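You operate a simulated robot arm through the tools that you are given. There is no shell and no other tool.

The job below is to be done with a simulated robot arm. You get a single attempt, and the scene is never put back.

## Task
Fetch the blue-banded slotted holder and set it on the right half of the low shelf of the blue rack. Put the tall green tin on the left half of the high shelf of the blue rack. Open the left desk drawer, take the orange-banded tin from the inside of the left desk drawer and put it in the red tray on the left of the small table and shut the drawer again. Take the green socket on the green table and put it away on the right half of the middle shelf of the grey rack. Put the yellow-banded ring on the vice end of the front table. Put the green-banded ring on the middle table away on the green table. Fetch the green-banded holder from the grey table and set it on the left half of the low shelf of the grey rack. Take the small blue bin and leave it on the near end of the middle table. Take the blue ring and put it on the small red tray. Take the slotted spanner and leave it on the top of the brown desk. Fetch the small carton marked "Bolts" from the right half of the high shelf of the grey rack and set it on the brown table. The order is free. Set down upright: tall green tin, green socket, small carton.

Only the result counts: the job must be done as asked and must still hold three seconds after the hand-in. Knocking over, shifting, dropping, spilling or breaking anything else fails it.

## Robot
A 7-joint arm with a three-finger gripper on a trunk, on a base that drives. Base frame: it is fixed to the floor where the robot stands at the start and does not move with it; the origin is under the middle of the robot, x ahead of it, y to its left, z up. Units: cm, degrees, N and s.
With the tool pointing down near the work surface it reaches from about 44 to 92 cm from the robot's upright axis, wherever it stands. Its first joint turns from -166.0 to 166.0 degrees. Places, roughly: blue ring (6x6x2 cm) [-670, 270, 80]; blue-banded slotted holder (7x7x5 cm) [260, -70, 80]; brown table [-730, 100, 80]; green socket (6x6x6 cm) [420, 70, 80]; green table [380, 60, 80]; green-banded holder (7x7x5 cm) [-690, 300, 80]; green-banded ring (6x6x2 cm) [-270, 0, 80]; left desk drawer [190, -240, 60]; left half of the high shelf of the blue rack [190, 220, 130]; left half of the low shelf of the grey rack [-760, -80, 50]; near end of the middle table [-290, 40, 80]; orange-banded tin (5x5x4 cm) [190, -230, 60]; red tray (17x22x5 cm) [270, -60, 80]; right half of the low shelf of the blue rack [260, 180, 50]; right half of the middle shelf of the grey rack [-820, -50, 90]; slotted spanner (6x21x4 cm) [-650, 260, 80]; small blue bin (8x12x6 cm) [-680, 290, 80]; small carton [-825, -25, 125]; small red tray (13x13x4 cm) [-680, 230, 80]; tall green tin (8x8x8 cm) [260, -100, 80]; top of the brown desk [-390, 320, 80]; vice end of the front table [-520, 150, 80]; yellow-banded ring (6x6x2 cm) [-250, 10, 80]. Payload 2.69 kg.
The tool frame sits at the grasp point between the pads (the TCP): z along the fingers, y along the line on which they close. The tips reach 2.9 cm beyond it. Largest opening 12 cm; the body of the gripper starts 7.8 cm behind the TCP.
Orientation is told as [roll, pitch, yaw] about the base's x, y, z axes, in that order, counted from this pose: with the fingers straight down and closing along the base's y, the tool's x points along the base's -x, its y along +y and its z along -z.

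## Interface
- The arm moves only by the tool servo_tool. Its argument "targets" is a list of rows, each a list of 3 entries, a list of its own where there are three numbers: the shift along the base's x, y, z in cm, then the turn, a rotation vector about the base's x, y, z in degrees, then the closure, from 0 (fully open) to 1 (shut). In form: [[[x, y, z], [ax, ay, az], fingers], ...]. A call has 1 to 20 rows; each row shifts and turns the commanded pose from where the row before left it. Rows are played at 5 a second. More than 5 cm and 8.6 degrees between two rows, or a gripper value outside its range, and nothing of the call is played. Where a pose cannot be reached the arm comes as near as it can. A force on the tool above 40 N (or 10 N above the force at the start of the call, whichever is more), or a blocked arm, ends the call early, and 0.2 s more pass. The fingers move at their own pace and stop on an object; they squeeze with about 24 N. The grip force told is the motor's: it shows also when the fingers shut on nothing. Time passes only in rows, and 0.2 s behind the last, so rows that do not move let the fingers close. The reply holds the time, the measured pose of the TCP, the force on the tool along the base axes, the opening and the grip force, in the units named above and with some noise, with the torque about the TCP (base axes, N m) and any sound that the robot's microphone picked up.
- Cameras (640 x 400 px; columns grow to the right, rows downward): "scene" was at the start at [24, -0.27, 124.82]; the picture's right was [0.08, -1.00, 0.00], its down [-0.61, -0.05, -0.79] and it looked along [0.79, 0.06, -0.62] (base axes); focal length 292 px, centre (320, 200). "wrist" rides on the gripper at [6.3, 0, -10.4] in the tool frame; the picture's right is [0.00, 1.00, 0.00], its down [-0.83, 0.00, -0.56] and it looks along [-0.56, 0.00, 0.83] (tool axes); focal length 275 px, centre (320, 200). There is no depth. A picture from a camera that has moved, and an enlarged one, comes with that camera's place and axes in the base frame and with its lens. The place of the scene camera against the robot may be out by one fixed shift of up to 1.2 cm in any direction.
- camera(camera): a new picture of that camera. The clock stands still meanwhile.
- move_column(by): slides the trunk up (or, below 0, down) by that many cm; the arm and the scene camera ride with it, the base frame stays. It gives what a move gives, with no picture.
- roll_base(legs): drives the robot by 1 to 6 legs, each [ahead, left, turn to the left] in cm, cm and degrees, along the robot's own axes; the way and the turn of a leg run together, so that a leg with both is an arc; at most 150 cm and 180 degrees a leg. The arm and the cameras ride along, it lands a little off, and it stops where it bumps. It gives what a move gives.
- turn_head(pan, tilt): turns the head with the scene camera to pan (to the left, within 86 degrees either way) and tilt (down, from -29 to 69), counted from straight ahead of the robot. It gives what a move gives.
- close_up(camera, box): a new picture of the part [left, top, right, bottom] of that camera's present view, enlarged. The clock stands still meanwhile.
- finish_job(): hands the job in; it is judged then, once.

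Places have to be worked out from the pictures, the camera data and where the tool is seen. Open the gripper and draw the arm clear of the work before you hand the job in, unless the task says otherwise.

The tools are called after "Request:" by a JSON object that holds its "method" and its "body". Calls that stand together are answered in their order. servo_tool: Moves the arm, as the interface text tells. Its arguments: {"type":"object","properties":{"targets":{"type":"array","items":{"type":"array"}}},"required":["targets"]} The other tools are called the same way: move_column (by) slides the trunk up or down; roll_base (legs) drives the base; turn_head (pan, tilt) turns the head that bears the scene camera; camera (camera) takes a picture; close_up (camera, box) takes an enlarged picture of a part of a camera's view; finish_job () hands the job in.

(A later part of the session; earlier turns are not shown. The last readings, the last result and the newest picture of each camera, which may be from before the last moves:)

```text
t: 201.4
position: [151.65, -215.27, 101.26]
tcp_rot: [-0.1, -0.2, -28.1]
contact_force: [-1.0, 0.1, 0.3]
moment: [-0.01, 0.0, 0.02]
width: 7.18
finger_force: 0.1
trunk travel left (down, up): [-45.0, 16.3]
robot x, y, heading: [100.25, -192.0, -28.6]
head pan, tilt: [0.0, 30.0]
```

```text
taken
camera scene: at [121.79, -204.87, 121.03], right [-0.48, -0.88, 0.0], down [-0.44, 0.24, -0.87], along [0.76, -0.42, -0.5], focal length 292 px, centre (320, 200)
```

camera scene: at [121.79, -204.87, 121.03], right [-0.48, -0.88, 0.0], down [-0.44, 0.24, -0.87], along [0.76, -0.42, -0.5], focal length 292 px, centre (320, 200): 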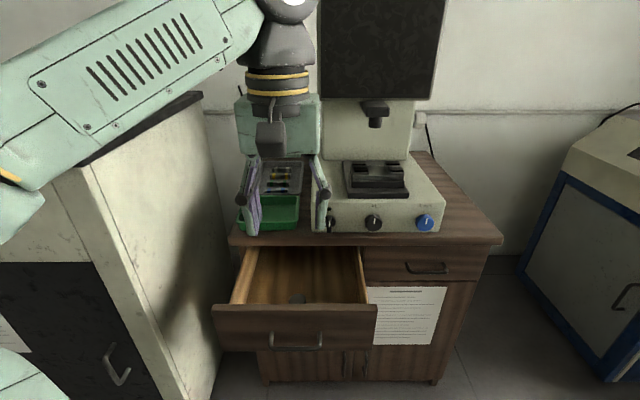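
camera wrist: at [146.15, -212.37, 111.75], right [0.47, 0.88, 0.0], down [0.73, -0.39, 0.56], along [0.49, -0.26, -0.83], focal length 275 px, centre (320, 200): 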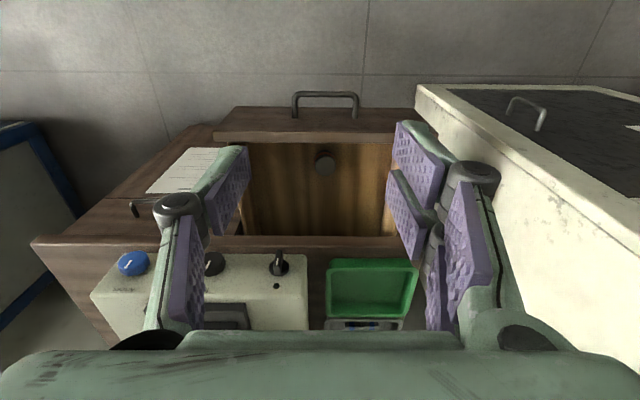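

Now I can see into the drawer; there is a small round tin near its front. I zoom in on it.

Request:
{"method": "close_up", "body": {"camera": "wrist", "box": [220, 80, 420, 260]}}

Request:
{"method": "close_up", "body": {"camera": "scene", "box": [200, 230, 400, 360]}}

```text
2.22 times, centred on (320, 170) of wrist
camera zoom: at [146.15, -212.37, 111.75], right [0.47, 0.88, 0.0], down [0.73, -0.39, 0.56], along [0.49, -0.26, -0.83], focal length 612 px, centre (320, 267)
```

zoom: 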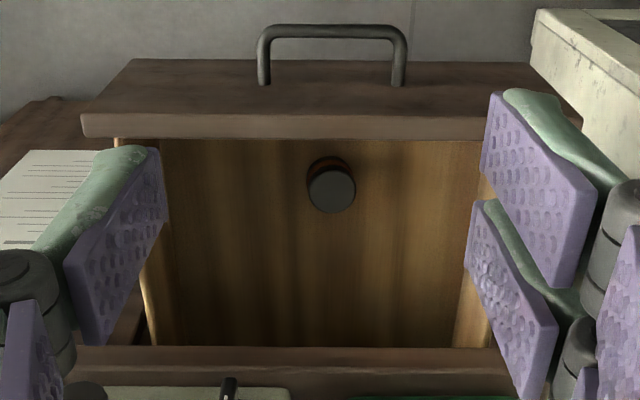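

```text
3.08 times, centred on (300, 295) of scene
camera zoom: at [121.79, -204.87, 121.03], right [-0.48, -0.88, 0.0], down [-0.44, 0.24, -0.87], along [0.76, -0.42, -0.5], focal length 898 px, centre (382, -92)
```

zoom: 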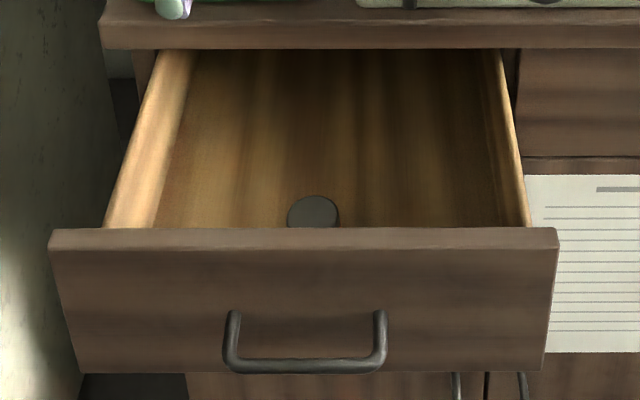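

The tin (lid ≈4.2 cm) is about 8 cm behind the drawer's front wall. I move above it, leaning the hand 8° so the wrist camera clears the drawer front, and re-measure from closer.

Request:
{"method": "servo_tool", "body": {"targets": [[[3.8, -1.74, -2.5], [1.92, 3.5, 0], 0.4], [[3.8, -1.74, -2.5], [1.92, 3.5, 0], 0.4], [[3.8, -1.74, -4], [0, 0, 0], 0.4], [[3.8, -1.74, -4], [0, 0, 0], 0.4]]}}

Request:
{"method": "camera", "body": {"camera": "wrist"}}

Request:
{"method": "camera", "body": {"camera": "scene"}}

```text
refused: row 3 steps farther than a row can; nothing moved
```

```text
taken
camera wrist: at [146.15, -212.37, 111.75], right [0.47, 0.88, 0.0], down [0.73, -0.39, 0.56], along [0.49, -0.26, -0.83], focal length 275 px, centre (320, 200)
```

wrist: 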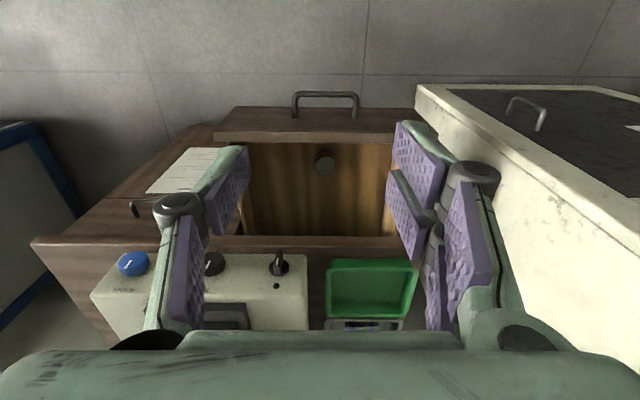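

```text
taken
camera scene: at [121.79, -204.87, 121.03], right [-0.48, -0.88, 0.0], down [-0.44, 0.24, -0.87], along [0.76, -0.42, -0.5], focal length 292 px, centre (320, 200)
```

scene: 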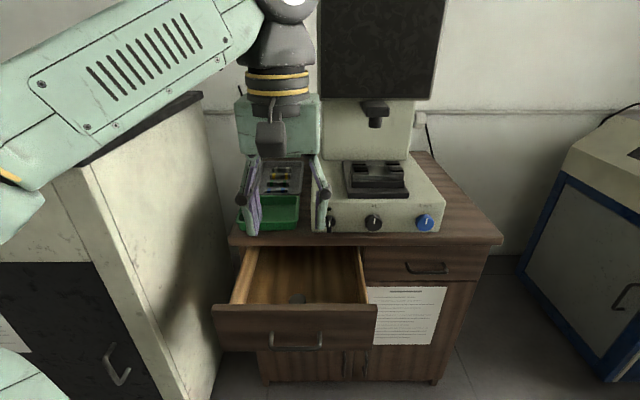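

The step was too long; I resend it in smaller rows.

Request:
{"method": "servo_tool", "body": {"targets": [[[3.0, -1.4, -2.4], [1.92, 3.5, 0], 0.4], [[3.0, -1.4, -2.4], [1.92, 3.5, 0], 0.4], [[3.0, -1.4, -2.4], [0, 0, 0], 0.4], [[3.0, -1.4, -2.4], [0, 0, 0], 0.4], [[3.2, -1.35, -2.9], [0, 0, 0], 0.4]]}}

Request:
{"method": "camera", "body": {"camera": "wrist"}}

Request:
{"method": "camera", "body": {"camera": "scene"}}

```text
t: 202.6
position: [166.8, -222.06, 88.71]
tcp_rot: [0.0, 7.8, -28.1]
contact_force: [-0.6, 0.4, -0.4]
moment: [-0.04, -0.03, 0.02]
width: 7.23
finger_force: 0.1
trunk travel left (down, up): [-45.0, 16.3]
robot x, y, heading: [100.43, -192.32, -28.8]
head pan, tilt: [0.0, 30.0]
```

```text
taken
camera wrist: at [162.65, -219.76, 99.91], right [0.47, 0.88, 0.0], down [0.8, -0.42, 0.44], along [0.39, -0.2, -0.9], focal length 275 px, centre (320, 200)
```

wrist: 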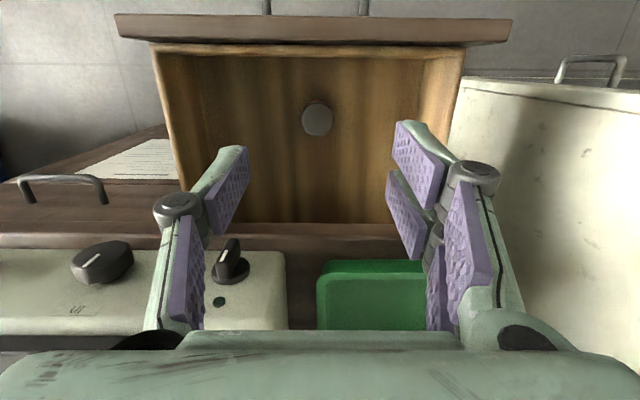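

```text
taken
camera scene: at [121.8, -204.88, 121.03], right [-0.48, -0.88, 0.0], down [-0.44, 0.24, -0.87], along [0.76, -0.42, -0.5], focal length 292 px, centre (320, 200)
```

scene: 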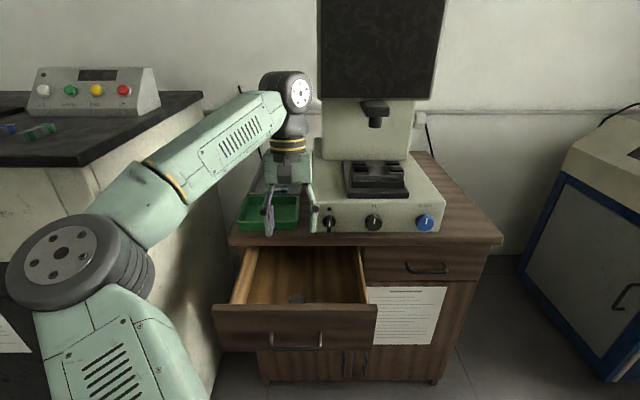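

Tin is at A≈254.1 with its lid at z≈63.5. I shift 1.2 ahead, 0.4 right and descend to z≈68.7 to check alignment.

Request:
{"method": "servo_tool", "body": {"targets": [[[0.43, -0.46, -4], [0, 0, 0], 0.4], [[0.43, -0.46, -4], [0, 0, 0], 0.4], [[0, 0, -4], [0, 0, 0], 0.4], [[0, 0, -4], [0, 0, 0], 0.4], [[0, 0, -4], [0, 0, 0], 0.4]]}}

Request:
{"method": "camera", "body": {"camera": "wrist"}}

Request:
{"method": "close_up", "body": {"camera": "scene", "box": [200, 150, 400, 360]}}

```text
t: 203.8
position: [167.72, -223.39, 68.47]
tcp_rot: [0.0, 7.8, -28.1]
contact_force: [0.1, -0.3, -1.0]
moment: [-0.01, -0.02, 0.02]
width: 7.17
finger_force: 0.1
trunk travel left (down, up): [-45.0, 16.3]
robot x, y, heading: [100.22, -191.97, -28.6]
head pan, tilt: [0.0, 30.0]
```

```text
taken
camera wrist: at [163.53, -221.16, 79.72], right [0.47, 0.88, 0.0], down [0.8, -0.42, 0.44], along [0.39, -0.2, -0.9], focal length 275 px, centre (320, 200)
```

wrist: 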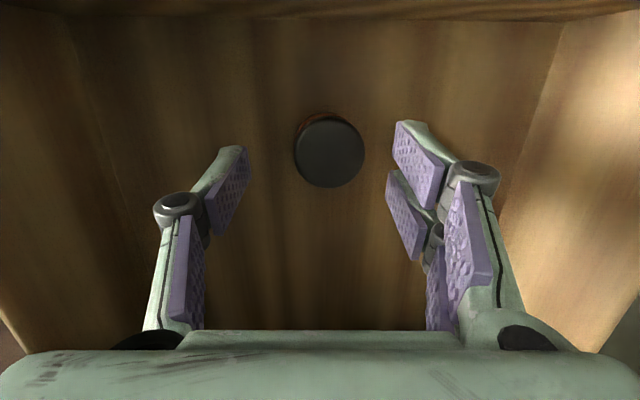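

```text
1.90 times, centred on (300, 255) of scene
camera zoom: at [121.8, -204.88, 121.03], right [-0.48, -0.88, 0.0], down [-0.44, 0.24, -0.87], along [0.76, -0.42, -0.5], focal length 556 px, centre (358, 95)
```

zoom: 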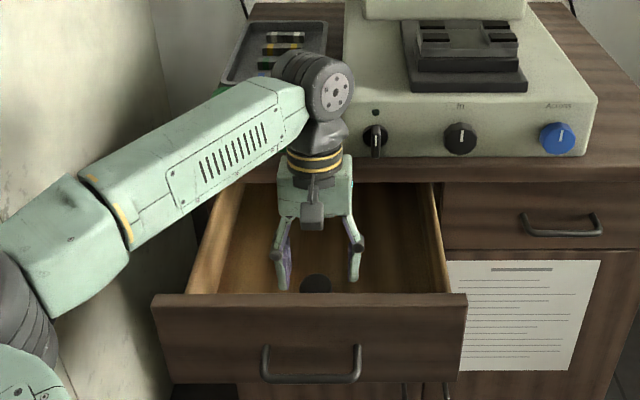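

Tin lid is centred within half a cm. I shift 0.5 left and descend to z≈64.3.

Request:
{"method": "servo_tool", "body": {"targets": [[[0.12, 0.22, -1.5], [0, 0, 0], 0.4], [[0.12, 0.22, -1.5], [0, 0, 0], 0.4], [[0, 0, -1.2], [0, 0, 0], 0.4]]}}

Request:
{"method": "camera", "body": {"camera": "wrist"}}

```text
t: 204.6
position: [167.94, -222.78, 64.55]
tcp_rot: [-0.1, 7.9, -28.0]
contact_force: [-0.2, 0.1, 0.2]
moment: [-0.01, 0.01, -0.02]
width: 7.21
finger_force: 0.1
trunk travel left (down, up): [-45.0, 16.3]
robot x, y, heading: [100.0, -192.17, -28.5]
head pan, tilt: [0.0, 30.0]
```

```text
taken
camera wrist: at [163.84, -220.5, 75.72], right [0.47, 0.88, 0.0], down [0.8, -0.42, 0.44], along [0.39, -0.2, -0.9], focal length 275 px, centre (320, 200)
```

wrist: 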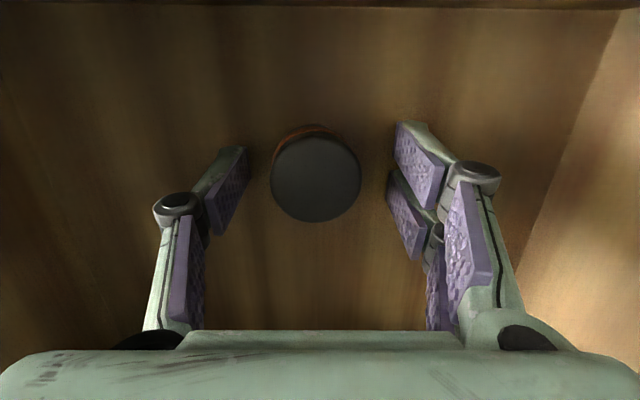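

Lid is about 1.1 cm below the TCP; I lower 1 cm more and close.

Request:
{"method": "servo_tool", "body": {"targets": [[[0, 0, -0.5], [0, 0, 0], 0.4], [[0, 0, -0.5], [0, 0, 0], 0.4], [[0, 0, 0], [0, 0, 0], 1], [[0, 0, 0], [0, 0, 0], 1], [[0, 0, 0], [0, 0, 0], 1], [[0, 0, 0], [0, 0, 0], 1], [[0, 0, 0], [0, 0, 0], 1]]}}

Request:
{"method": "camera", "body": {"camera": "wrist"}}

```text
t: 205.8
position: [168.65, -222.35, 64.0]
tcp_rot: [0.4, 7.2, -27.4]
contact_force: [4.6, 4.3, 19.2]
moment: [0.34, -0.56, 0.13]
width: 4.08
finger_force: 20.2
trunk travel left (down, up): [-45.0, 16.3]
robot x, y, heading: [100.35, -192.13, -28.5]
head pan, tilt: [0.0, 30.0]
stopped in row 5: the force on the tool passed its limit at 48 N (the readings are from after the stop); the commanded pose is now the measured one
```

```text
taken
camera wrist: at [164.29, -220.16, 75.29], right [0.46, 0.89, 0.01], down [0.79, -0.41, 0.45], along [0.4, -0.2, -0.89], focal length 275 px, centre (320, 200)
```

wrist: 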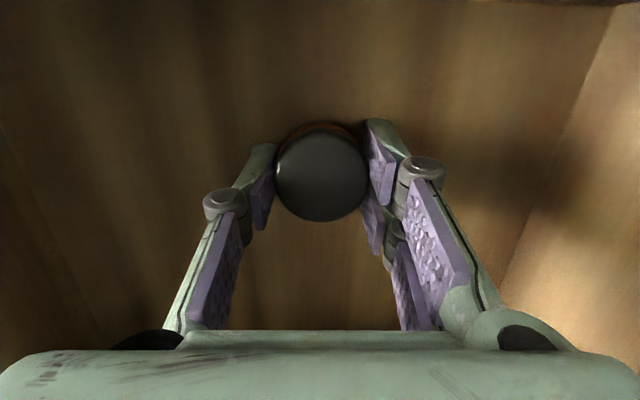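

Closing pushed the fingertips onto the drawer floor (upward force), but the tin is now held at 4.08 cm. I raise gently to relieve and check the hold.

Request:
{"method": "servo_tool", "body": {"targets": [[[0, 0, 0.3], [0, 0, 0], 1], [[0, 0, 0.3], [0, 0, 0], 1], [[0, 0, 0], [0, 0, 0], 1]]}}

Request:
{"method": "servo_tool", "body": {"targets": [[[0, 0, 1], [0, 0, 0], 1], [[0, 0, 1.5], [0, 0, 0], 1], [[0, 0, 2], [0, 0, 0], 1]]}}

Request:
{"method": "camera", "body": {"camera": "wrist"}}

```text
t: 206.6
position: [168.55, -222.4, 64.42]
tcp_rot: [0.3, 7.7, -27.7]
contact_force: [0.0, 0.0, -0.8]
moment: [-0.02, 0.01, -0.02]
width: 4.06
finger_force: 24.2
trunk travel left (down, up): [-45.0, 16.3]
robot x, y, heading: [100.37, -192.08, -29.0]
head pan, tilt: [0.0, 30.0]
```

```text
t: 207.4
position: [168.59, -222.57, 69.01]
tcp_rot: [0.4, 7.6, -27.6]
contact_force: [-0.2, -1.2, -1.4]
moment: [-0.02, 0.02, 0.01]
width: 4.07
finger_force: 23.4
trunk travel left (down, up): [-45.0, 16.3]
robot x, y, heading: [100.49, -191.8, -28.5]
head pan, tilt: [0.0, 30.0]
```

```text
taken
camera wrist: at [164.28, -220.4, 80.16], right [0.46, 0.89, 0.01], down [0.8, -0.42, 0.44], along [0.39, -0.2, -0.9], focal length 275 px, centre (320, 200)
```

wrist: 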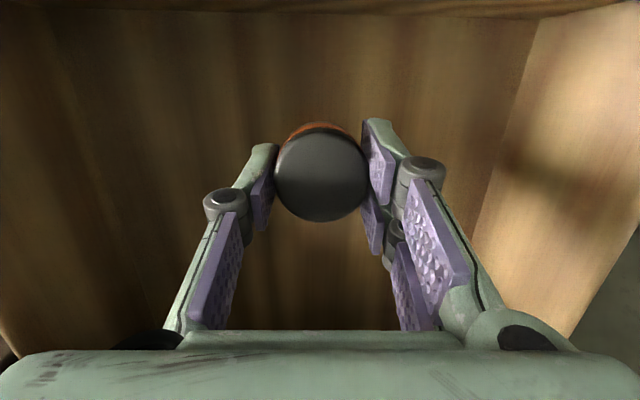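

The tin is held. I lift it well clear of the drawer and desk, then back off.

Request:
{"method": "servo_tool", "body": {"targets": [[[0, 0, 4], [0, 0, 0], 1], [[0, 0, 4], [0, 0, 0], 1], [[0, 0, 4], [0, 0, 0], 1], [[0, 0, 4], [0, 0, 0], 1], [[0, 0, 4], [0, 0, 0], 1], [[0, 0, 4], [0, 0, 0], 1]]}}

Request:
{"method": "roll_base", "body": {"legs": [[-25, 0, 0]]}}

Request:
{"method": "camera", "body": {"camera": "scene"}}

Request:
{"method": "camera", "body": {"camera": "wrist"}}

```text
t: 208.8
position: [168.37, -222.34, 93.05]
tcp_rot: [0.5, 7.6, -27.5]
contact_force: [-0.1, 0.4, -0.9]
moment: [0.0, 0.01, 0.0]
width: 4.07
finger_force: 23.8
trunk travel left (down, up): [-45.0, 16.3]
robot x, y, heading: [100.25, -191.71, -28.5]
head pan, tilt: [0.0, 30.0]
```

```text
t: 210.6
position: [147.26, -210.88, 92.98]
tcp_rot: [0.2, 7.5, -27.8]
contact_force: [0.0, 0.1, -1.0]
moment: [0.01, -0.03, -0.03]
width: 4.03
finger_force: 23.7
trunk travel left (down, up): [-45.0, 16.3]
robot x, y, heading: [79.3, -180.61, -28.7]
head pan, tilt: [0.0, 30.0]
```

```text
taken
camera scene: at [100.7, -193.31, 121.04], right [-0.48, -0.88, 0.0], down [-0.44, 0.24, -0.87], along [0.76, -0.42, -0.5], focal length 292 px, centre (320, 200)
```

scene: 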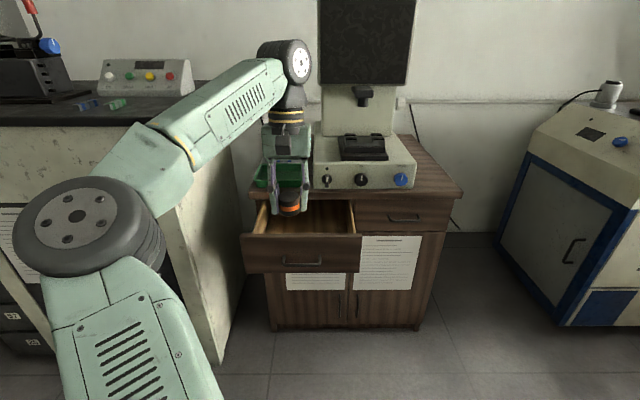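

```text
taken
camera wrist: at [142.98, -208.83, 104.25], right [0.46, 0.89, 0.01], down [0.79, -0.42, 0.44], along [0.39, -0.2, -0.9], focal length 275 px, centre (320, 200)
```

wrist: 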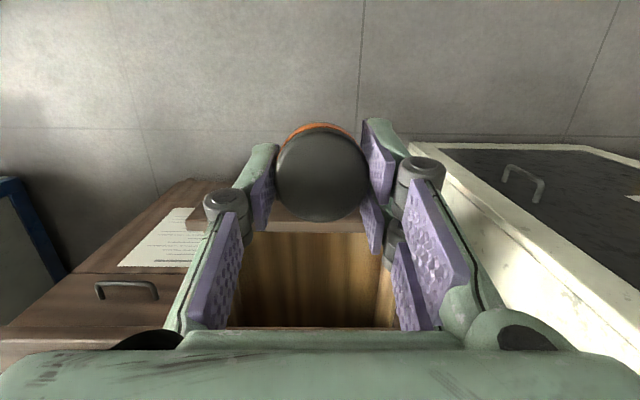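

The orange-banded tin is in the grip and the drawer is open. I pull the hand in closer, turn left and drive around to the small table.

Request:
{"method": "servo_tool", "body": {"targets": [[[-3.5, 1.9, 2], [0, 0, 0], 1], [[-3.5, 1.9, 2], [0, 0, 0], 1], [[-3.5, 1.9, 2], [0, 0, 0], 1], [[-3.5, 1.9, 1], [0, 0, 0], 1]]}}

Request:
{"method": "roll_base", "body": {"legs": [[0, 0, 88], [91, -13, 0], [92, 39, 0], [0, 0, -89]]}}

Request:
{"method": "camera", "body": {"camera": "scene"}}

```text
t: 211.6
position: [133.12, -203.43, 99.62]
tcp_rot: [0.1, 7.6, -28.3]
contact_force: [0.4, -0.1, -1.7]
moment: [0.0, 0.02, -0.02]
width: 4.04
finger_force: 24.0
out of reach, approached as far as the arm can: row 4
trunk travel left (down, up): [-45.0, 16.3]
robot x, y, heading: [79.56, -180.27, -28.6]
head pan, tilt: [0.0, 30.0]
```

```text
t: 229.1
position: [207.02, -36.07, 99.59]
tcp_rot: [-0.1, 7.4, -33.7]
contact_force: [0.3, -0.7, -0.9]
moment: [-0.02, 0.0, -0.02]
width: 4.04
finger_force: 24.1
trunk travel left (down, up): [-45.0, 16.3]
robot x, y, heading: [155.22, -7.78, -34.4]
head pan, tilt: [0.0, 30.0]
```

```text
taken
camera scene: at [175.69, -23.05, 121.03], right [-0.56, -0.83, 0.0], down [-0.41, 0.28, -0.87], along [0.71, -0.49, -0.5], focal length 292 px, centre (320, 200)
```

scene: 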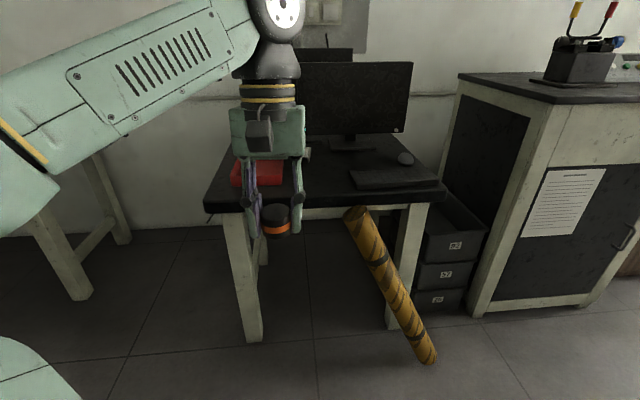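

I correct the heading by 4° and move up to the table's left side where the red tray is.

Request:
{"method": "roll_base", "body": {"legs": [[0, 0, 4.2], [40, 14, 0]]}}

Request:
{"method": "camera", "body": {"camera": "wrist"}}

Request:
{"method": "camera", "body": {"camera": "scene"}}

```text
t: 232.2
position: [251.38, -39.96, 99.59]
tcp_rot: [-0.1, 7.5, -29.4]
contact_force: [0.0, 0.9, -1.8]
moment: [0.02, 0.03, 0.03]
width: 4.07
finger_force: 23.5
trunk travel left (down, up): [-45.0, 16.3]
robot x, y, heading: [198.12, -15.89, -30.3]
head pan, tilt: [0.0, 30.0]
```

```text
taken
camera wrist: at [247.19, -37.61, 110.77], right [0.49, 0.87, 0.0], down [0.78, -0.44, 0.44], along [0.39, -0.22, -0.9], focal length 275 px, centre (320, 200)
```

wrist: 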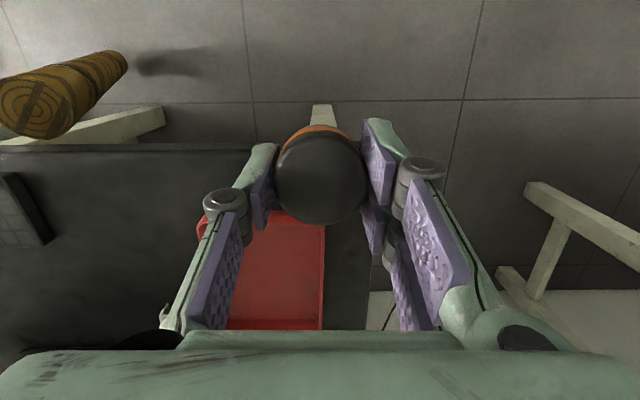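

```text
taken
camera scene: at [219.08, -29.32, 121.02], right [-0.5, -0.87, 0.0], down [-0.43, 0.25, -0.87], along [0.75, -0.43, -0.5], focal length 292 px, centre (320, 200)
```

scene: 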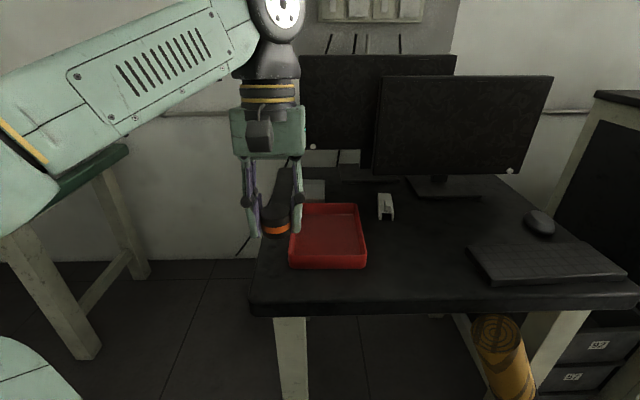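

The tray centre is near (267, -58.5). I move the tin over it.

Request:
{"method": "servo_tool", "body": {"targets": [[[2.5, -3.1, 0], [0, 0, 0], 1], [[2.5, -3.1, 0], [0, 0, 0], 1], [[2.5, -3.1, 0], [0, 0, 0], 1], [[2.5, -3.1, 0], [0, 0, 0], 1], [[2.5, -3.1, 0], [0, 0, 0], 1], [[2.5, -3.1, -2], [0, 0, 0], 1], [[0, 0, -4], [0, 0, 0], 1]]}}

Request:
{"method": "camera", "body": {"camera": "wrist"}}

Request:
{"method": "camera", "body": {"camera": "scene"}}

```text
t: 233.8
position: [266.07, -58.46, 91.47]
tcp_rot: [0.0, 7.5, -29.4]
contact_force: [0.4, -0.4, 0.1]
moment: [0.04, -0.04, 0.0]
width: 4.08
finger_force: 23.9
out of reach, approached as far as the arm can: row 2, 3, 4, 5
trunk travel left (down, up): [-45.0, 16.3]
robot x, y, heading: [197.54, -15.93, -30.0]
head pan, tilt: [0.0, 30.0]
```

```text
taken
camera wrist: at [261.86, -56.04, 102.61], right [0.49, 0.87, 0.0], down [0.78, -0.44, 0.44], along [0.39, -0.22, -0.9], focal length 275 px, centre (320, 200)
```

wrist: 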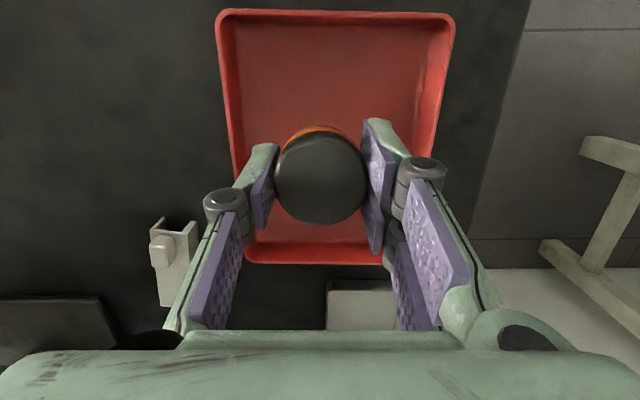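

```text
taken
camera scene: at [219.09, -29.33, 121.03], right [-0.5, -0.87, 0.0], down [-0.43, 0.25, -0.87], along [0.75, -0.43, -0.5], focal length 292 px, centre (320, 200)
```

scene: 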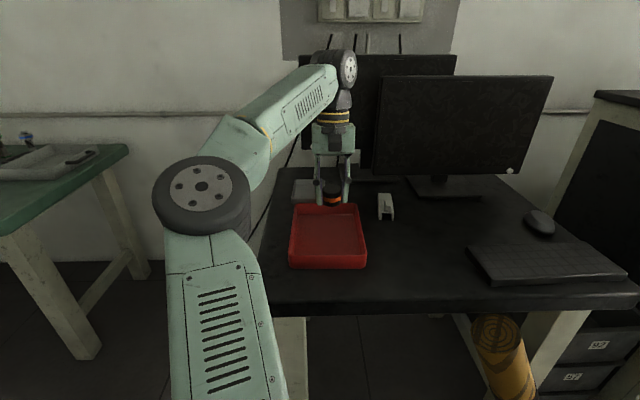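

The tin hangs over the middle of the tray. I descend toward the tray floor, then step down until contact.

Request:
{"method": "servo_tool", "body": {"targets": [[[0, 0, -3], [0, 0, 0], 1], [[0, 0, -3], [0, 0, 0], 1], [[0, 0, -2], [0, 0, 0], 1]]}}

Request:
{"method": "servo_tool", "body": {"targets": [[[0, 0, -0.7], [0, 0, 0], 1]]}}

Request:
{"method": "servo_tool", "body": {"targets": [[[0, 0, -0.5], [0, 0, 0], 1]]}}

Request:
{"method": "servo_tool", "body": {"targets": [[[0, 0, -0.4], [0, 0, 0], 1]]}}

```text
t: 234.6
position: [266.01, -58.52, 83.21]
tcp_rot: [-0.1, 7.5, -29.4]
contact_force: [-0.2, 0.9, 0.5]
moment: [0.01, -0.01, 0.02]
width: 4.05
finger_force: 23.7
trunk travel left (down, up): [-45.0, 16.3]
robot x, y, heading: [197.97, -15.87, -30.0]
head pan, tilt: [0.0, 30.0]
```

```text
t: 235.0
position: [265.89, -58.57, 82.57]
tcp_rot: [-0.1, 7.4, -29.4]
contact_force: [0.3, -0.3, -0.5]
moment: [-0.04, 0.02, 0.01]
width: 4.05
finger_force: 23.8
trunk travel left (down, up): [-45.0, 16.3]
robot x, y, heading: [198.09, -15.93, -30.3]
head pan, tilt: [0.0, 30.0]
```

```text
t: 235.4
position: [266.01, -58.36, 82.12]
tcp_rot: [-0.1, 7.4, -29.5]
contact_force: [0.0, 0.1, -0.4]
moment: [0.01, -0.03, 0.0]
width: 4.05
finger_force: 23.9
trunk travel left (down, up): [-45.0, 16.3]
robot x, y, heading: [197.86, -16.27, -29.9]
head pan, tilt: [0.0, 30.0]
```

```text
t: 235.8
position: [266.01, -58.44, 81.73]
tcp_rot: [-0.1, 7.4, -29.3]
contact_force: [-0.1, 0.1, -1.3]
moment: [-0.04, 0.0, 0.01]
width: 4.05
finger_force: 23.9
trunk travel left (down, up): [-45.0, 16.3]
robot x, y, heading: [197.91, -15.9, -29.8]
head pan, tilt: [0.0, 30.0]
```

Still free; I keep stepping down.

Request:
{"method": "servo_tool", "body": {"targets": [[[0, 0, -0.4], [0, 0, 0], 1]]}}

Request:
{"method": "servo_tool", "body": {"targets": [[[0, 0, -0.4], [0, 0, 0], 1]]}}

Request:
{"method": "camera", "body": {"camera": "wrist"}}

```text
t: 236.2
position: [266.12, -58.61, 81.33]
tcp_rot: [-0.1, 7.4, -29.5]
contact_force: [0.5, -0.1, -0.9]
moment: [0.01, 0.0, -0.05]
width: 4.06
finger_force: 24.7
trunk travel left (down, up): [-45.0, 16.3]
robot x, y, heading: [198.09, -15.77, -30.5]
head pan, tilt: [0.0, 30.0]
```

```text
t: 236.6
position: [266.1, -58.51, 80.84]
tcp_rot: [0.0, 7.4, -29.4]
contact_force: [0.1, 0.2, -1.2]
moment: [-0.02, 0.0, 0.03]
width: 4.02
finger_force: 24.1
trunk travel left (down, up): [-45.0, 16.3]
robot x, y, heading: [197.87, -15.96, -30.3]
head pan, tilt: [0.0, 30.0]
```

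```text
taken
camera wrist: at [261.84, -56.14, 92.02], right [0.49, 0.87, 0.0], down [0.78, -0.44, 0.44], along [0.39, -0.22, -0.9], focal length 275 px, centre (320, 200)
```

wrist: 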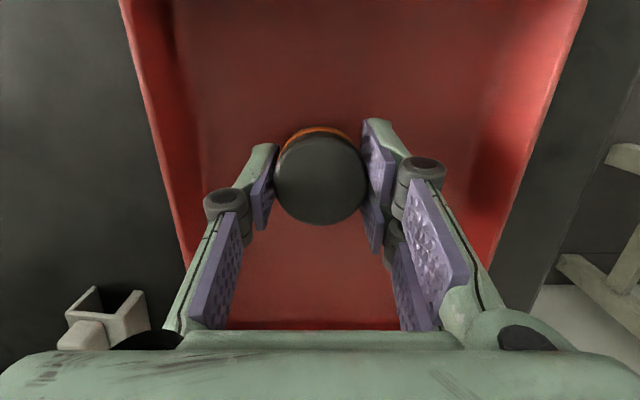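

Request:
{"method": "servo_tool", "body": {"targets": [[[0, 0, -0.3], [0, 0, 0], 1]]}}

Request:
{"method": "servo_tool", "body": {"targets": [[[0, 0, -0.3], [0, 0, 0], 1]]}}

Request:
{"method": "servo_tool", "body": {"targets": [[[0, 0, -0.3], [0, 0, 0], 1]]}}

```text
t: 237.0
position: [266.14, -58.44, 80.48]
tcp_rot: [-0.1, 7.3, -29.4]
contact_force: [0.5, -0.1, 0.0]
moment: [-0.02, 0.02, 0.05]
width: 4.04
finger_force: 23.9
trunk travel left (down, up): [-45.0, 16.3]
robot x, y, heading: [198.36, -16.0, -30.2]
head pan, tilt: [0.0, 30.0]
```

```text
t: 237.4
position: [266.04, -58.55, 80.32]
tcp_rot: [-0.1, 7.5, -29.4]
contact_force: [-0.4, -0.3, -0.3]
moment: [-0.03, -0.04, 0.0]
width: 4.08
finger_force: 24.0
trunk travel left (down, up): [-45.0, 16.3]
robot x, y, heading: [197.88, -15.87, -30.3]
head pan, tilt: [0.0, 30.0]
```

```text
t: 237.8
position: [266.13, -58.62, 80.01]
tcp_rot: [-0.2, 7.4, -29.5]
contact_force: [0.2, -0.4, -0.5]
moment: [0.01, -0.02, 0.0]
width: 4.06
finger_force: 23.9
trunk travel left (down, up): [-45.0, 16.3]
robot x, y, heading: [197.7, -16.25, -30.5]
head pan, tilt: [0.0, 30.0]
```

Request:
{"method": "servo_tool", "body": {"targets": [[[0, 0, -0.3], [0, 0, 0], 1]]}}

Request:
{"method": "servo_tool", "body": {"targets": [[[0, 0, -0.3], [0, 0, 0], 1]]}}

Request:
{"method": "servo_tool", "body": {"targets": [[[0, 0, -0.3], [0, 0, 0], 1]]}}

```text
t: 238.2
position: [266.07, -58.61, 79.75]
tcp_rot: [-0.1, 7.5, -29.4]
contact_force: [0.3, 0.6, 0.2]
moment: [0.01, 0.0, 0.0]
width: 4.05
finger_force: 23.6
trunk travel left (down, up): [-45.0, 16.3]
robot x, y, heading: [197.93, -15.91, -30.0]
head pan, tilt: [0.0, 30.0]
```

```text
t: 238.6
position: [266.06, -58.53, 79.49]
tcp_rot: [-0.1, 7.2, -29.4]
contact_force: [2.4, -0.8, 4.6]
moment: [0.01, -0.16, -0.09]
width: 4.05
finger_force: 23.9
trunk travel left (down, up): [-45.0, 16.3]
robot x, y, heading: [197.91, -16.06, -30.1]
head pan, tilt: [0.0, 30.0]
```

```text
t: 239.0
position: [265.8, -58.62, 79.47]
tcp_rot: [-0.2, 7.0, -29.4]
contact_force: [7.5, -5.6, 21.8]
moment: [0.04, -0.68, -0.18]
width: 4.05
finger_force: 23.9
trunk travel left (down, up): [-45.0, 16.3]
robot x, y, heading: [198.32, -16.12, -30.4]
head pan, tilt: [0.0, 30.0]
```

Contact at z 79.5. I relieve the pressure and open the fingers.

Request:
{"method": "servo_tool", "body": {"targets": [[[0, 0, 0.25], [0, 0, 0], 1], [[0, 0, 0.1], [0, 0, 0], 0.55], [[0, 0, 0], [0, 0, 0], 0.4], [[0, 0, 0], [0, 0, 0], 0.4], [[0, 0, 0.5], [0, 0, 0], 0.4]]}}

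Request:
{"method": "camera", "body": {"camera": "wrist"}}

```text
t: 240.2
position: [265.82, -58.48, 79.9]
tcp_rot: [0.0, 7.6, -29.4]
contact_force: [-0.8, 0.1, -0.3]
moment: [0.01, 0.02, -0.01]
width: 7.2
finger_force: 0.0
trunk travel left (down, up): [-45.0, 16.3]
robot x, y, heading: [198.26, -16.21, -30.2]
head pan, tilt: [0.0, 30.0]
```

```text
taken
camera wrist: at [261.72, -56.05, 91.04], right [0.49, 0.87, 0.0], down [0.78, -0.44, 0.44], along [0.39, -0.22, -0.9], focal length 275 px, centre (320, 200)
```

wrist: 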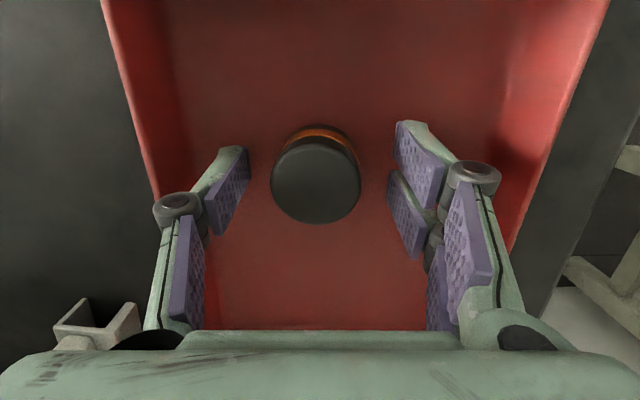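

The tin stands in the red tray. I lift out, back away, and drive back to the desk to shut the drawer.

Request:
{"method": "servo_tool", "body": {"targets": [[[0, 0, 3], [0, 0, 0], 0.4], [[0, 0, 4], [0, 0, 0], 0.4], [[0, 0, 4], [0, 0, 0], 0.4], [[0, 0, 4], [0, 0, 0], 0.4], [[-3, 1.7, 2], [-1.8, -3.2, 0], 0.4], [[-3, 1.7, 1], [-1.8, -3.2, 0], 0.4], [[-3, 1.7, 0], [0, 0, 0], 0.4]]}}

Request:
{"method": "camera", "body": {"camera": "scene"}}

```text
t: 241.8
position: [256.53, -53.18, 98.04]
tcp_rot: [-0.1, 0.0, -29.3]
contact_force: [0.4, 0.4, 0.3]
moment: [0.01, 0.0, 0.02]
width: 7.22
finger_force: 0.0
trunk travel left (down, up): [-45.0, 16.3]
robot x, y, heading: [198.03, -15.92, -30.3]
head pan, tilt: [0.0, 30.0]
```

```text
taken
camera scene: at [219.06, -29.31, 121.03], right [-0.5, -0.87, 0.0], down [-0.43, 0.25, -0.87], along [0.75, -0.43, -0.5], focal length 292 px, centre (320, 200)
```

scene: 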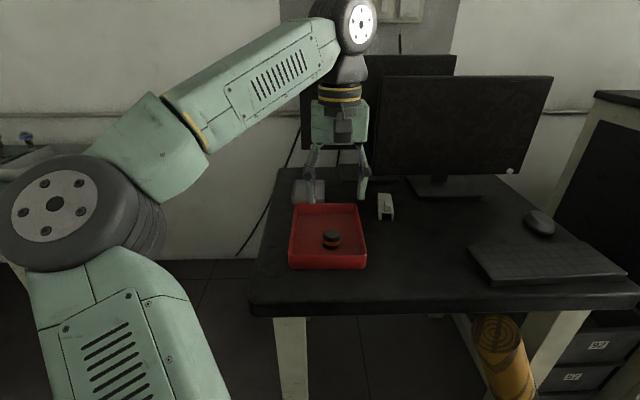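

Tin is in the tray. I retrace my route back to the desk.

Request:
{"method": "roll_base", "body": {"legs": [[-55, 0, 0], [0, 0, -57.7], [120, -18, 0], [69, -57, 0]]}}

Request:
{"method": "camera", "body": {"camera": "scene"}}

```text
t: 257.8
position: [85.13, -250.37, 98.1]
tcp_rot: [0.0, 0.2, -86.0]
contact_force: [-0.3, -0.1, -0.2]
moment: [0.05, 0.02, -0.01]
width: 7.2
finger_force: 0.0
trunk travel left (down, up): [-45.0, 16.3]
robot x, y, heading: [83.94, -180.93, -86.5]
head pan, tilt: [0.0, 30.0]
```

```text
taken
camera scene: at [85.16, -206.49, 121.03], right [-1.0, -0.06, 0.0], down [-0.03, 0.5, -0.87], along [0.05, -0.86, -0.5], focal length 292 px, centre (320, 200)
```

scene: 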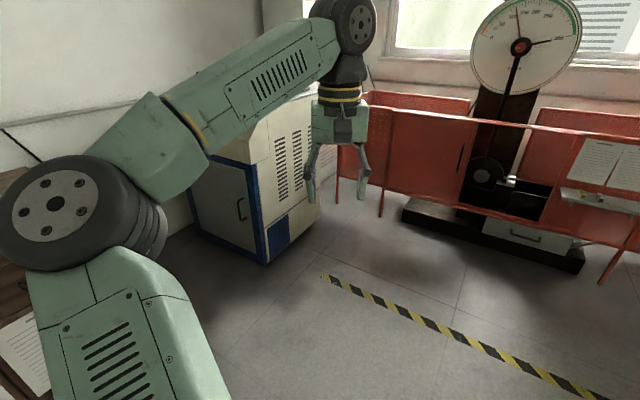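

Request:
{"method": "roll_base", "body": {"legs": [[0, 0, 57.7]]}}

Request:
{"method": "camera", "body": {"camera": "scene"}}

Request:
{"method": "camera", "body": {"camera": "wrist"}}

```text
t: 260.8
position: [142.2, -218.64, 98.01]
tcp_rot: [-0.1, 0.0, -29.9]
contact_force: [-0.1, 0.1, 0.2]
moment: [0.01, 0.01, 0.01]
width: 7.23
finger_force: 0.1
trunk travel left (down, up): [-45.0, 16.3]
robot x, y, heading: [83.6, -180.78, -30.4]
head pan, tilt: [0.0, 30.0]
```

```text
taken
camera scene: at [104.89, -194.43, 121.03], right [-0.51, -0.86, 0.0], down [-0.43, 0.25, -0.87], along [0.75, -0.44, -0.5], focal length 292 px, centre (320, 200)
```

scene: 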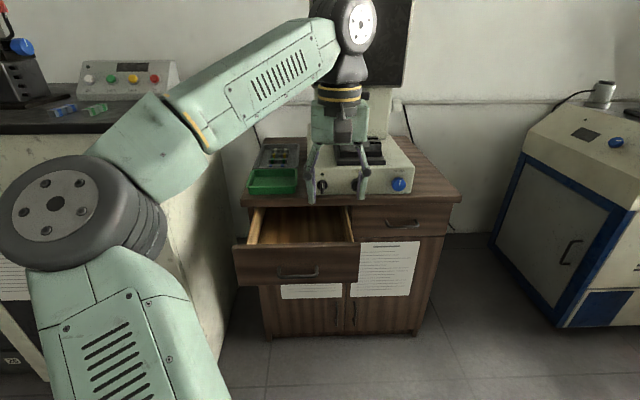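

```text
taken
camera wrist: at [136.77, -215.6, 108.53], right [0.5, 0.87, 0.0], down [0.72, -0.41, 0.55], along [0.48, -0.28, -0.83], focal length 275 px, centre (320, 200)
```

wrist: 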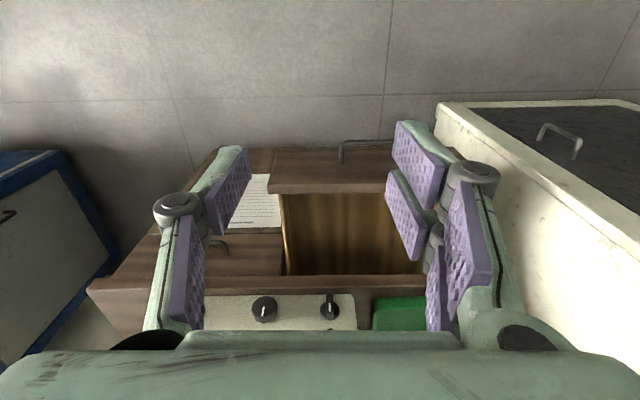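

I move the base back to my earlier pulling position, then set the tool to the handle-gripping orientation (yaw +90°, tilt 30°) while drawing it back.

Request:
{"method": "roll_base", "body": {"legs": [[19.5, -1.3, 1.7]]}}

Request:
{"method": "servo_tool", "body": {"targets": [[[-1.3, 0.7, 0], [0, 0, 8.2], 0.65], [[-1.3, 0.7, 0], [0, 0, 8.2], 0.65], [[-1.3, 0.7, 0], [0, 0, 8.2], 0.65], [[-1.3, 0.7, 0], [0, 0, 8.2], 0.65], [[-1.3, 0.7, 0], [0, 0, 8.2], 0.65], [[-1.3, 0.7, 0], [0, 0, 8.2], 0.65], [[-1.3, 0.7, 0], [0, 0, 8.2], 0.65], [[-1.3, 0.7, 0], [0, 0, 8.2], 0.65], [[0, 0, 0], [0, 0, 8.2], 0.65], [[0, 0, 0], [0, 0, 8.2], 0.65], [[0, 0, 0], [0, 0, 8.2], 0.65]]}}

Request:
{"method": "servo_tool", "body": {"targets": [[[0, 0, 0], [-3.6, -6.58, 0], 0.65], [[0, 0, 0], [-3.6, -6.58, 0], 0.65], [[0, 0, 0], [-3.6, -6.58, 0], 0.65], [[0, 0, 0], [-3.6, -6.58, 0], 0.65]]}}

Request:
{"method": "camera", "body": {"camera": "wrist"}}

Request:
{"method": "camera", "body": {"camera": "scene"}}

```text
t: 262.4
position: [158.75, -227.67, 98.02]
tcp_rot: [-0.1, 0.2, -28.3]
contact_force: [0.1, -0.6, -0.7]
moment: [-0.06, 0.03, 0.03]
width: 7.24
finger_force: 0.0
trunk travel left (down, up): [-45.0, 16.3]
robot x, y, heading: [99.76, -191.72, -29.3]
head pan, tilt: [0.0, 30.0]
```

```text
t: 264.8
position: [148.4, -222.01, 98.16]
tcp_rot: [-0.1, 0.1, 61.9]
contact_force: [-0.2, -0.2, 0.5]
moment: [-0.02, 0.04, -0.02]
width: 4.19
finger_force: 0.1
trunk travel left (down, up): [-45.0, 16.3]
robot x, y, heading: [99.53, -191.29, -29.2]
head pan, tilt: [0.0, 30.0]
```

```text
t: 265.8
position: [148.42, -222.15, 98.02]
tcp_rot: [-30.2, 0.3, 61.7]
contact_force: [-0.8, -0.1, 0.0]
moment: [0.03, 0.01, 0.02]
width: 4.18
finger_force: 0.1
trunk travel left (down, up): [-45.0, 16.3]
robot x, y, heading: [99.69, -191.39, -29.1]
head pan, tilt: [0.0, 30.0]
```

```text
taken
camera wrist: at [140.93, -225.08, 107.12], right [-0.76, 0.4, -0.5], down [0.15, 0.87, 0.47], along [0.63, 0.29, -0.72], focal length 275 px, centre (320, 200)
```

wrist: 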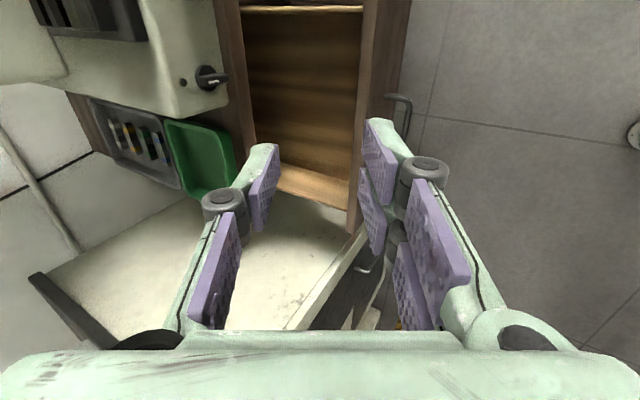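

```text
taken
camera scene: at [120.86, -204.33, 121.03], right [-0.49, -0.87, 0.0], down [-0.44, 0.24, -0.87], along [0.76, -0.42, -0.5], focal length 292 px, centre (320, 200)
```

scene: 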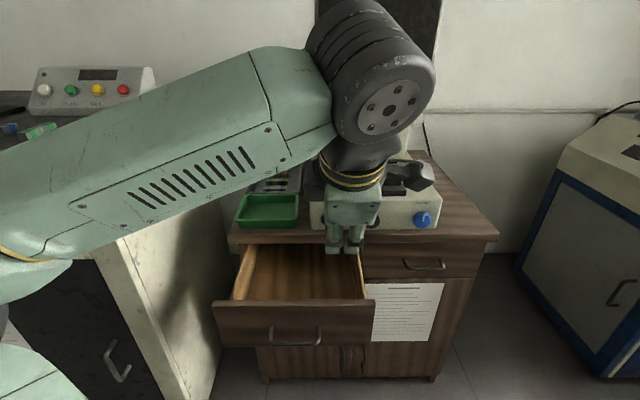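

I shift 8 cm left in line with the handle and lower the trunk 20 cm.

Request:
{"method": "servo_tool", "body": {"targets": [[[1.6, 3.7, 0], [0, 0, 0], 0.65], [[1.6, 3.7, 0], [0, 0, 0], 0.65]]}}

Request:
{"method": "move_column", "body": {"by": -20}}

Request:
{"method": "camera", "body": {"camera": "wrist"}}

Request:
{"method": "camera", "body": {"camera": "scene"}}

```text
t: 266.4
position: [151.39, -214.55, 97.85]
tcp_rot: [-30.1, 0.2, 61.6]
contact_force: [-0.5, 0.2, 0.2]
moment: [0.02, 0.03, 0.01]
width: 4.22
finger_force: 0.1
trunk travel left (down, up): [-45.0, 16.3]
robot x, y, heading: [99.54, -191.47, -29.1]
head pan, tilt: [0.0, 30.0]
```

```text
t: 268.5
position: [151.45, -214.64, 77.83]
tcp_rot: [-30.1, 0.3, 61.8]
contact_force: [-0.1, 0.4, -0.1]
moment: [0.02, -0.01, 0.04]
width: 4.22
finger_force: 0.0
trunk travel left (down, up): [-25.0, 36.3]
robot x, y, heading: [99.88, -191.52, -29.2]
head pan, tilt: [0.0, 30.0]
```

```text
taken
camera wrist: at [143.99, -217.63, 87.0], right [-0.77, 0.4, -0.5], down [0.15, 0.87, 0.47], along [0.63, 0.29, -0.72], focal length 275 px, centre (320, 200)
```

wrist: 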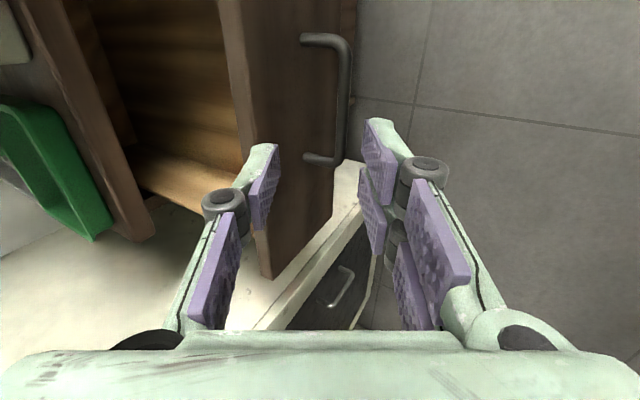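

```text
taken
camera scene: at [120.86, -204.33, 101.03], right [-0.49, -0.87, 0.0], down [-0.44, 0.24, -0.87], along [0.76, -0.42, -0.5], focal length 292 px, centre (320, 200)
```

scene: 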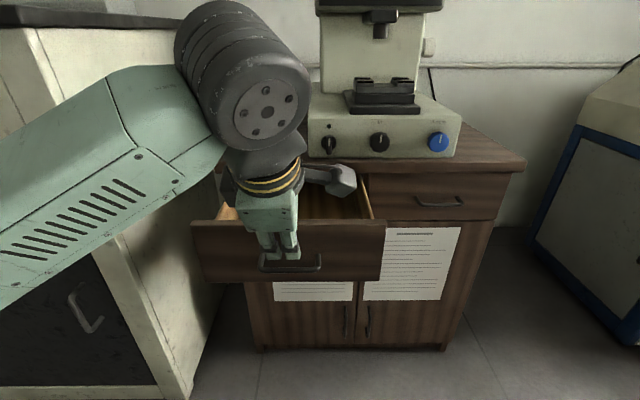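

The bar is now about 2 cm on the robot side of my finger axis. I shift back 2.6 and down, then advance 8 cm along the finger axis.

Request:
{"method": "servo_tool", "body": {"targets": [[[-2.28, 1.25, -1.5], [0, 0, 0], 0.65], [[0.85, -0.53, -1.73], [0, 0, 0], 0.65], [[0.85, -0.53, -1.73], [0, 0, 0], 0.65], [[0.85, -0.53, -1.73], [0, 0, 0], 0.65], [[0.85, -0.53, -1.73], [0, 0, 0], 0.65]]}}

Request:
{"method": "camera", "body": {"camera": "wrist"}}

```text
t: 269.7
position: [152.86, -215.44, 69.71]
tcp_rot: [-30.1, 0.3, 61.6]
contact_force: [0.2, 0.4, 0.2]
moment: [0.03, -0.01, 0.0]
width: 4.22
finger_force: 0.1
trunk travel left (down, up): [-25.0, 36.3]
robot x, y, heading: [99.6, -191.34, -29.0]
head pan, tilt: [0.0, 30.0]
```

```text
taken
camera wrist: at [145.38, -218.39, 78.71], right [-0.76, 0.4, -0.5], down [0.15, 0.87, 0.47], along [0.63, 0.29, -0.72], focal length 275 px, centre (320, 200)
```

wrist: 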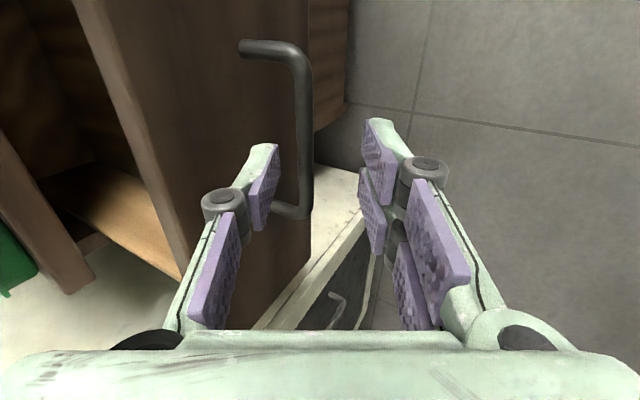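

Same view as when I gripped it before. I advance 3.2 cm more and close on the bar.

Request:
{"method": "servo_tool", "body": {"targets": [[[0.47, -0.26, -0.92], [0, 0, 0], 0.65], [[0.47, -0.26, -0.92], [0, 0, 0], 0.65], [[0.47, -0.26, -0.92], [0, 0, 0], 0.65]]}}

Request:
{"method": "servo_tool", "body": {"targets": [[[0, 0, 0], [0, 0, 0], 1], [[0, 0, 0], [0, 0, 0], 1], [[0, 0, 0], [0, 0, 0], 1], [[0, 0, 0], [0, 0, 0], 1]]}}

Request:
{"method": "camera", "body": {"camera": "wrist"}}

```text
t: 270.5
position: [153.95, -216.06, 66.72]
tcp_rot: [-30.0, 0.3, 61.6]
contact_force: [-0.1, 0.1, -0.3]
moment: [0.03, 0.01, 0.01]
width: 4.2
finger_force: 0.0
trunk travel left (down, up): [-25.0, 36.3]
robot x, y, heading: [99.55, -191.14, -29.1]
head pan, tilt: [0.0, 30.0]
```

```text
t: 271.5
position: [154.06, -216.11, 66.71]
tcp_rot: [-30.1, 0.3, 61.6]
contact_force: [0.2, 1.3, 7.6]
moment: [0.02, -0.01, -0.46]
width: 0.9
finger_force: 35.5
trunk travel left (down, up): [-25.0, 36.3]
robot x, y, heading: [99.54, -191.36, -29.1]
head pan, tilt: [0.0, 30.0]
```

```text
taken
camera wrist: at [146.47, -219.13, 75.8], right [-0.76, 0.4, -0.5], down [0.15, 0.87, 0.47], along [0.63, 0.29, -0.72], focal length 275 px, centre (320, 200)
```

wrist: 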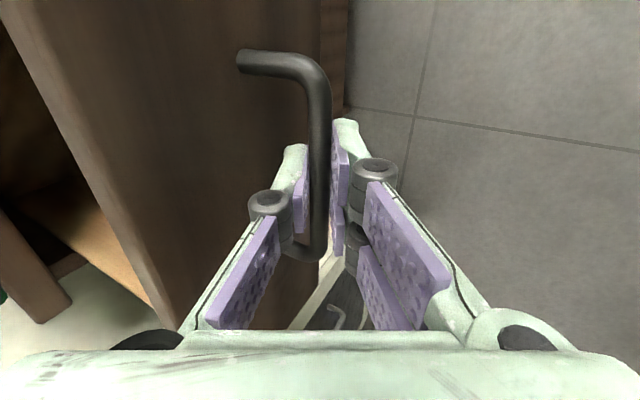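

Gripped again. I push the drawer in along a slightly corrected direction (−27.5°), 18 cm first.

Request:
{"method": "servo_tool", "body": {"targets": [[[1.774, -0.924, 0], [0, 0, 0], 1], [[1.774, -0.924, 0], [0, 0, 0], 1], [[1.774, -0.924, 0], [0, 0, 0], 1], [[1.774, -0.924, 0], [0, 0, 0], 1], [[1.774, -0.924, 0], [0, 0, 0], 1]]}}

Request:
{"method": "servo_tool", "body": {"targets": [[[1.774, -0.924, 0], [0, 0, 0], 1], [[1.774, -0.924, 0], [0, 0, 0], 1], [[1.774, -0.924, 0], [0, 0, 0], 1], [[1.774, -0.924, 0], [0, 0, 0], 1]]}}

Request:
{"method": "camera", "body": {"camera": "wrist"}}

```text
t: 272.7
position: [162.83, -220.86, 66.72]
tcp_rot: [-30.2, 0.2, 61.5]
contact_force: [-7.1, -12.8, 4.4]
moment: [0.41, -0.24, 0.01]
width: 0.88
finger_force: 36.4
trunk travel left (down, up): [-25.0, 36.3]
robot x, y, heading: [99.33, -191.49, -28.9]
head pan, tilt: [0.0, 30.0]
```

```text
t: 273.7
position: [169.82, -224.72, 66.72]
tcp_rot: [-30.1, 0.3, 61.4]
contact_force: [-11.2, -20.2, -3.3]
moment: [0.4, -0.19, 0.13]
width: 0.89
finger_force: 35.8
trunk travel left (down, up): [-25.0, 36.3]
robot x, y, heading: [99.66, -191.66, -28.8]
head pan, tilt: [0.0, 30.0]
```

```text
taken
camera wrist: at [162.39, -227.73, 75.8], right [-0.76, 0.41, -0.5], down [0.15, 0.87, 0.47], along [0.63, 0.29, -0.72], focal length 275 px, centre (320, 200)
```

wrist: 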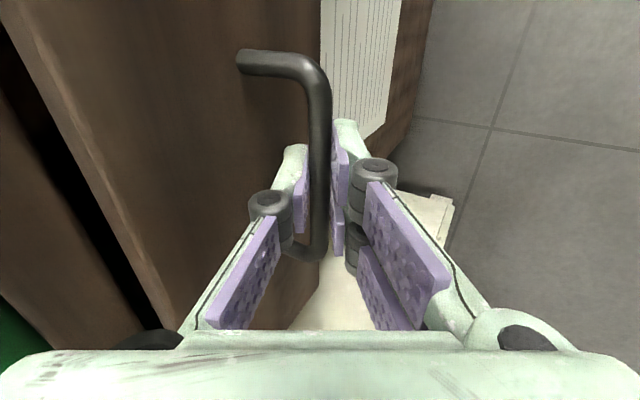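

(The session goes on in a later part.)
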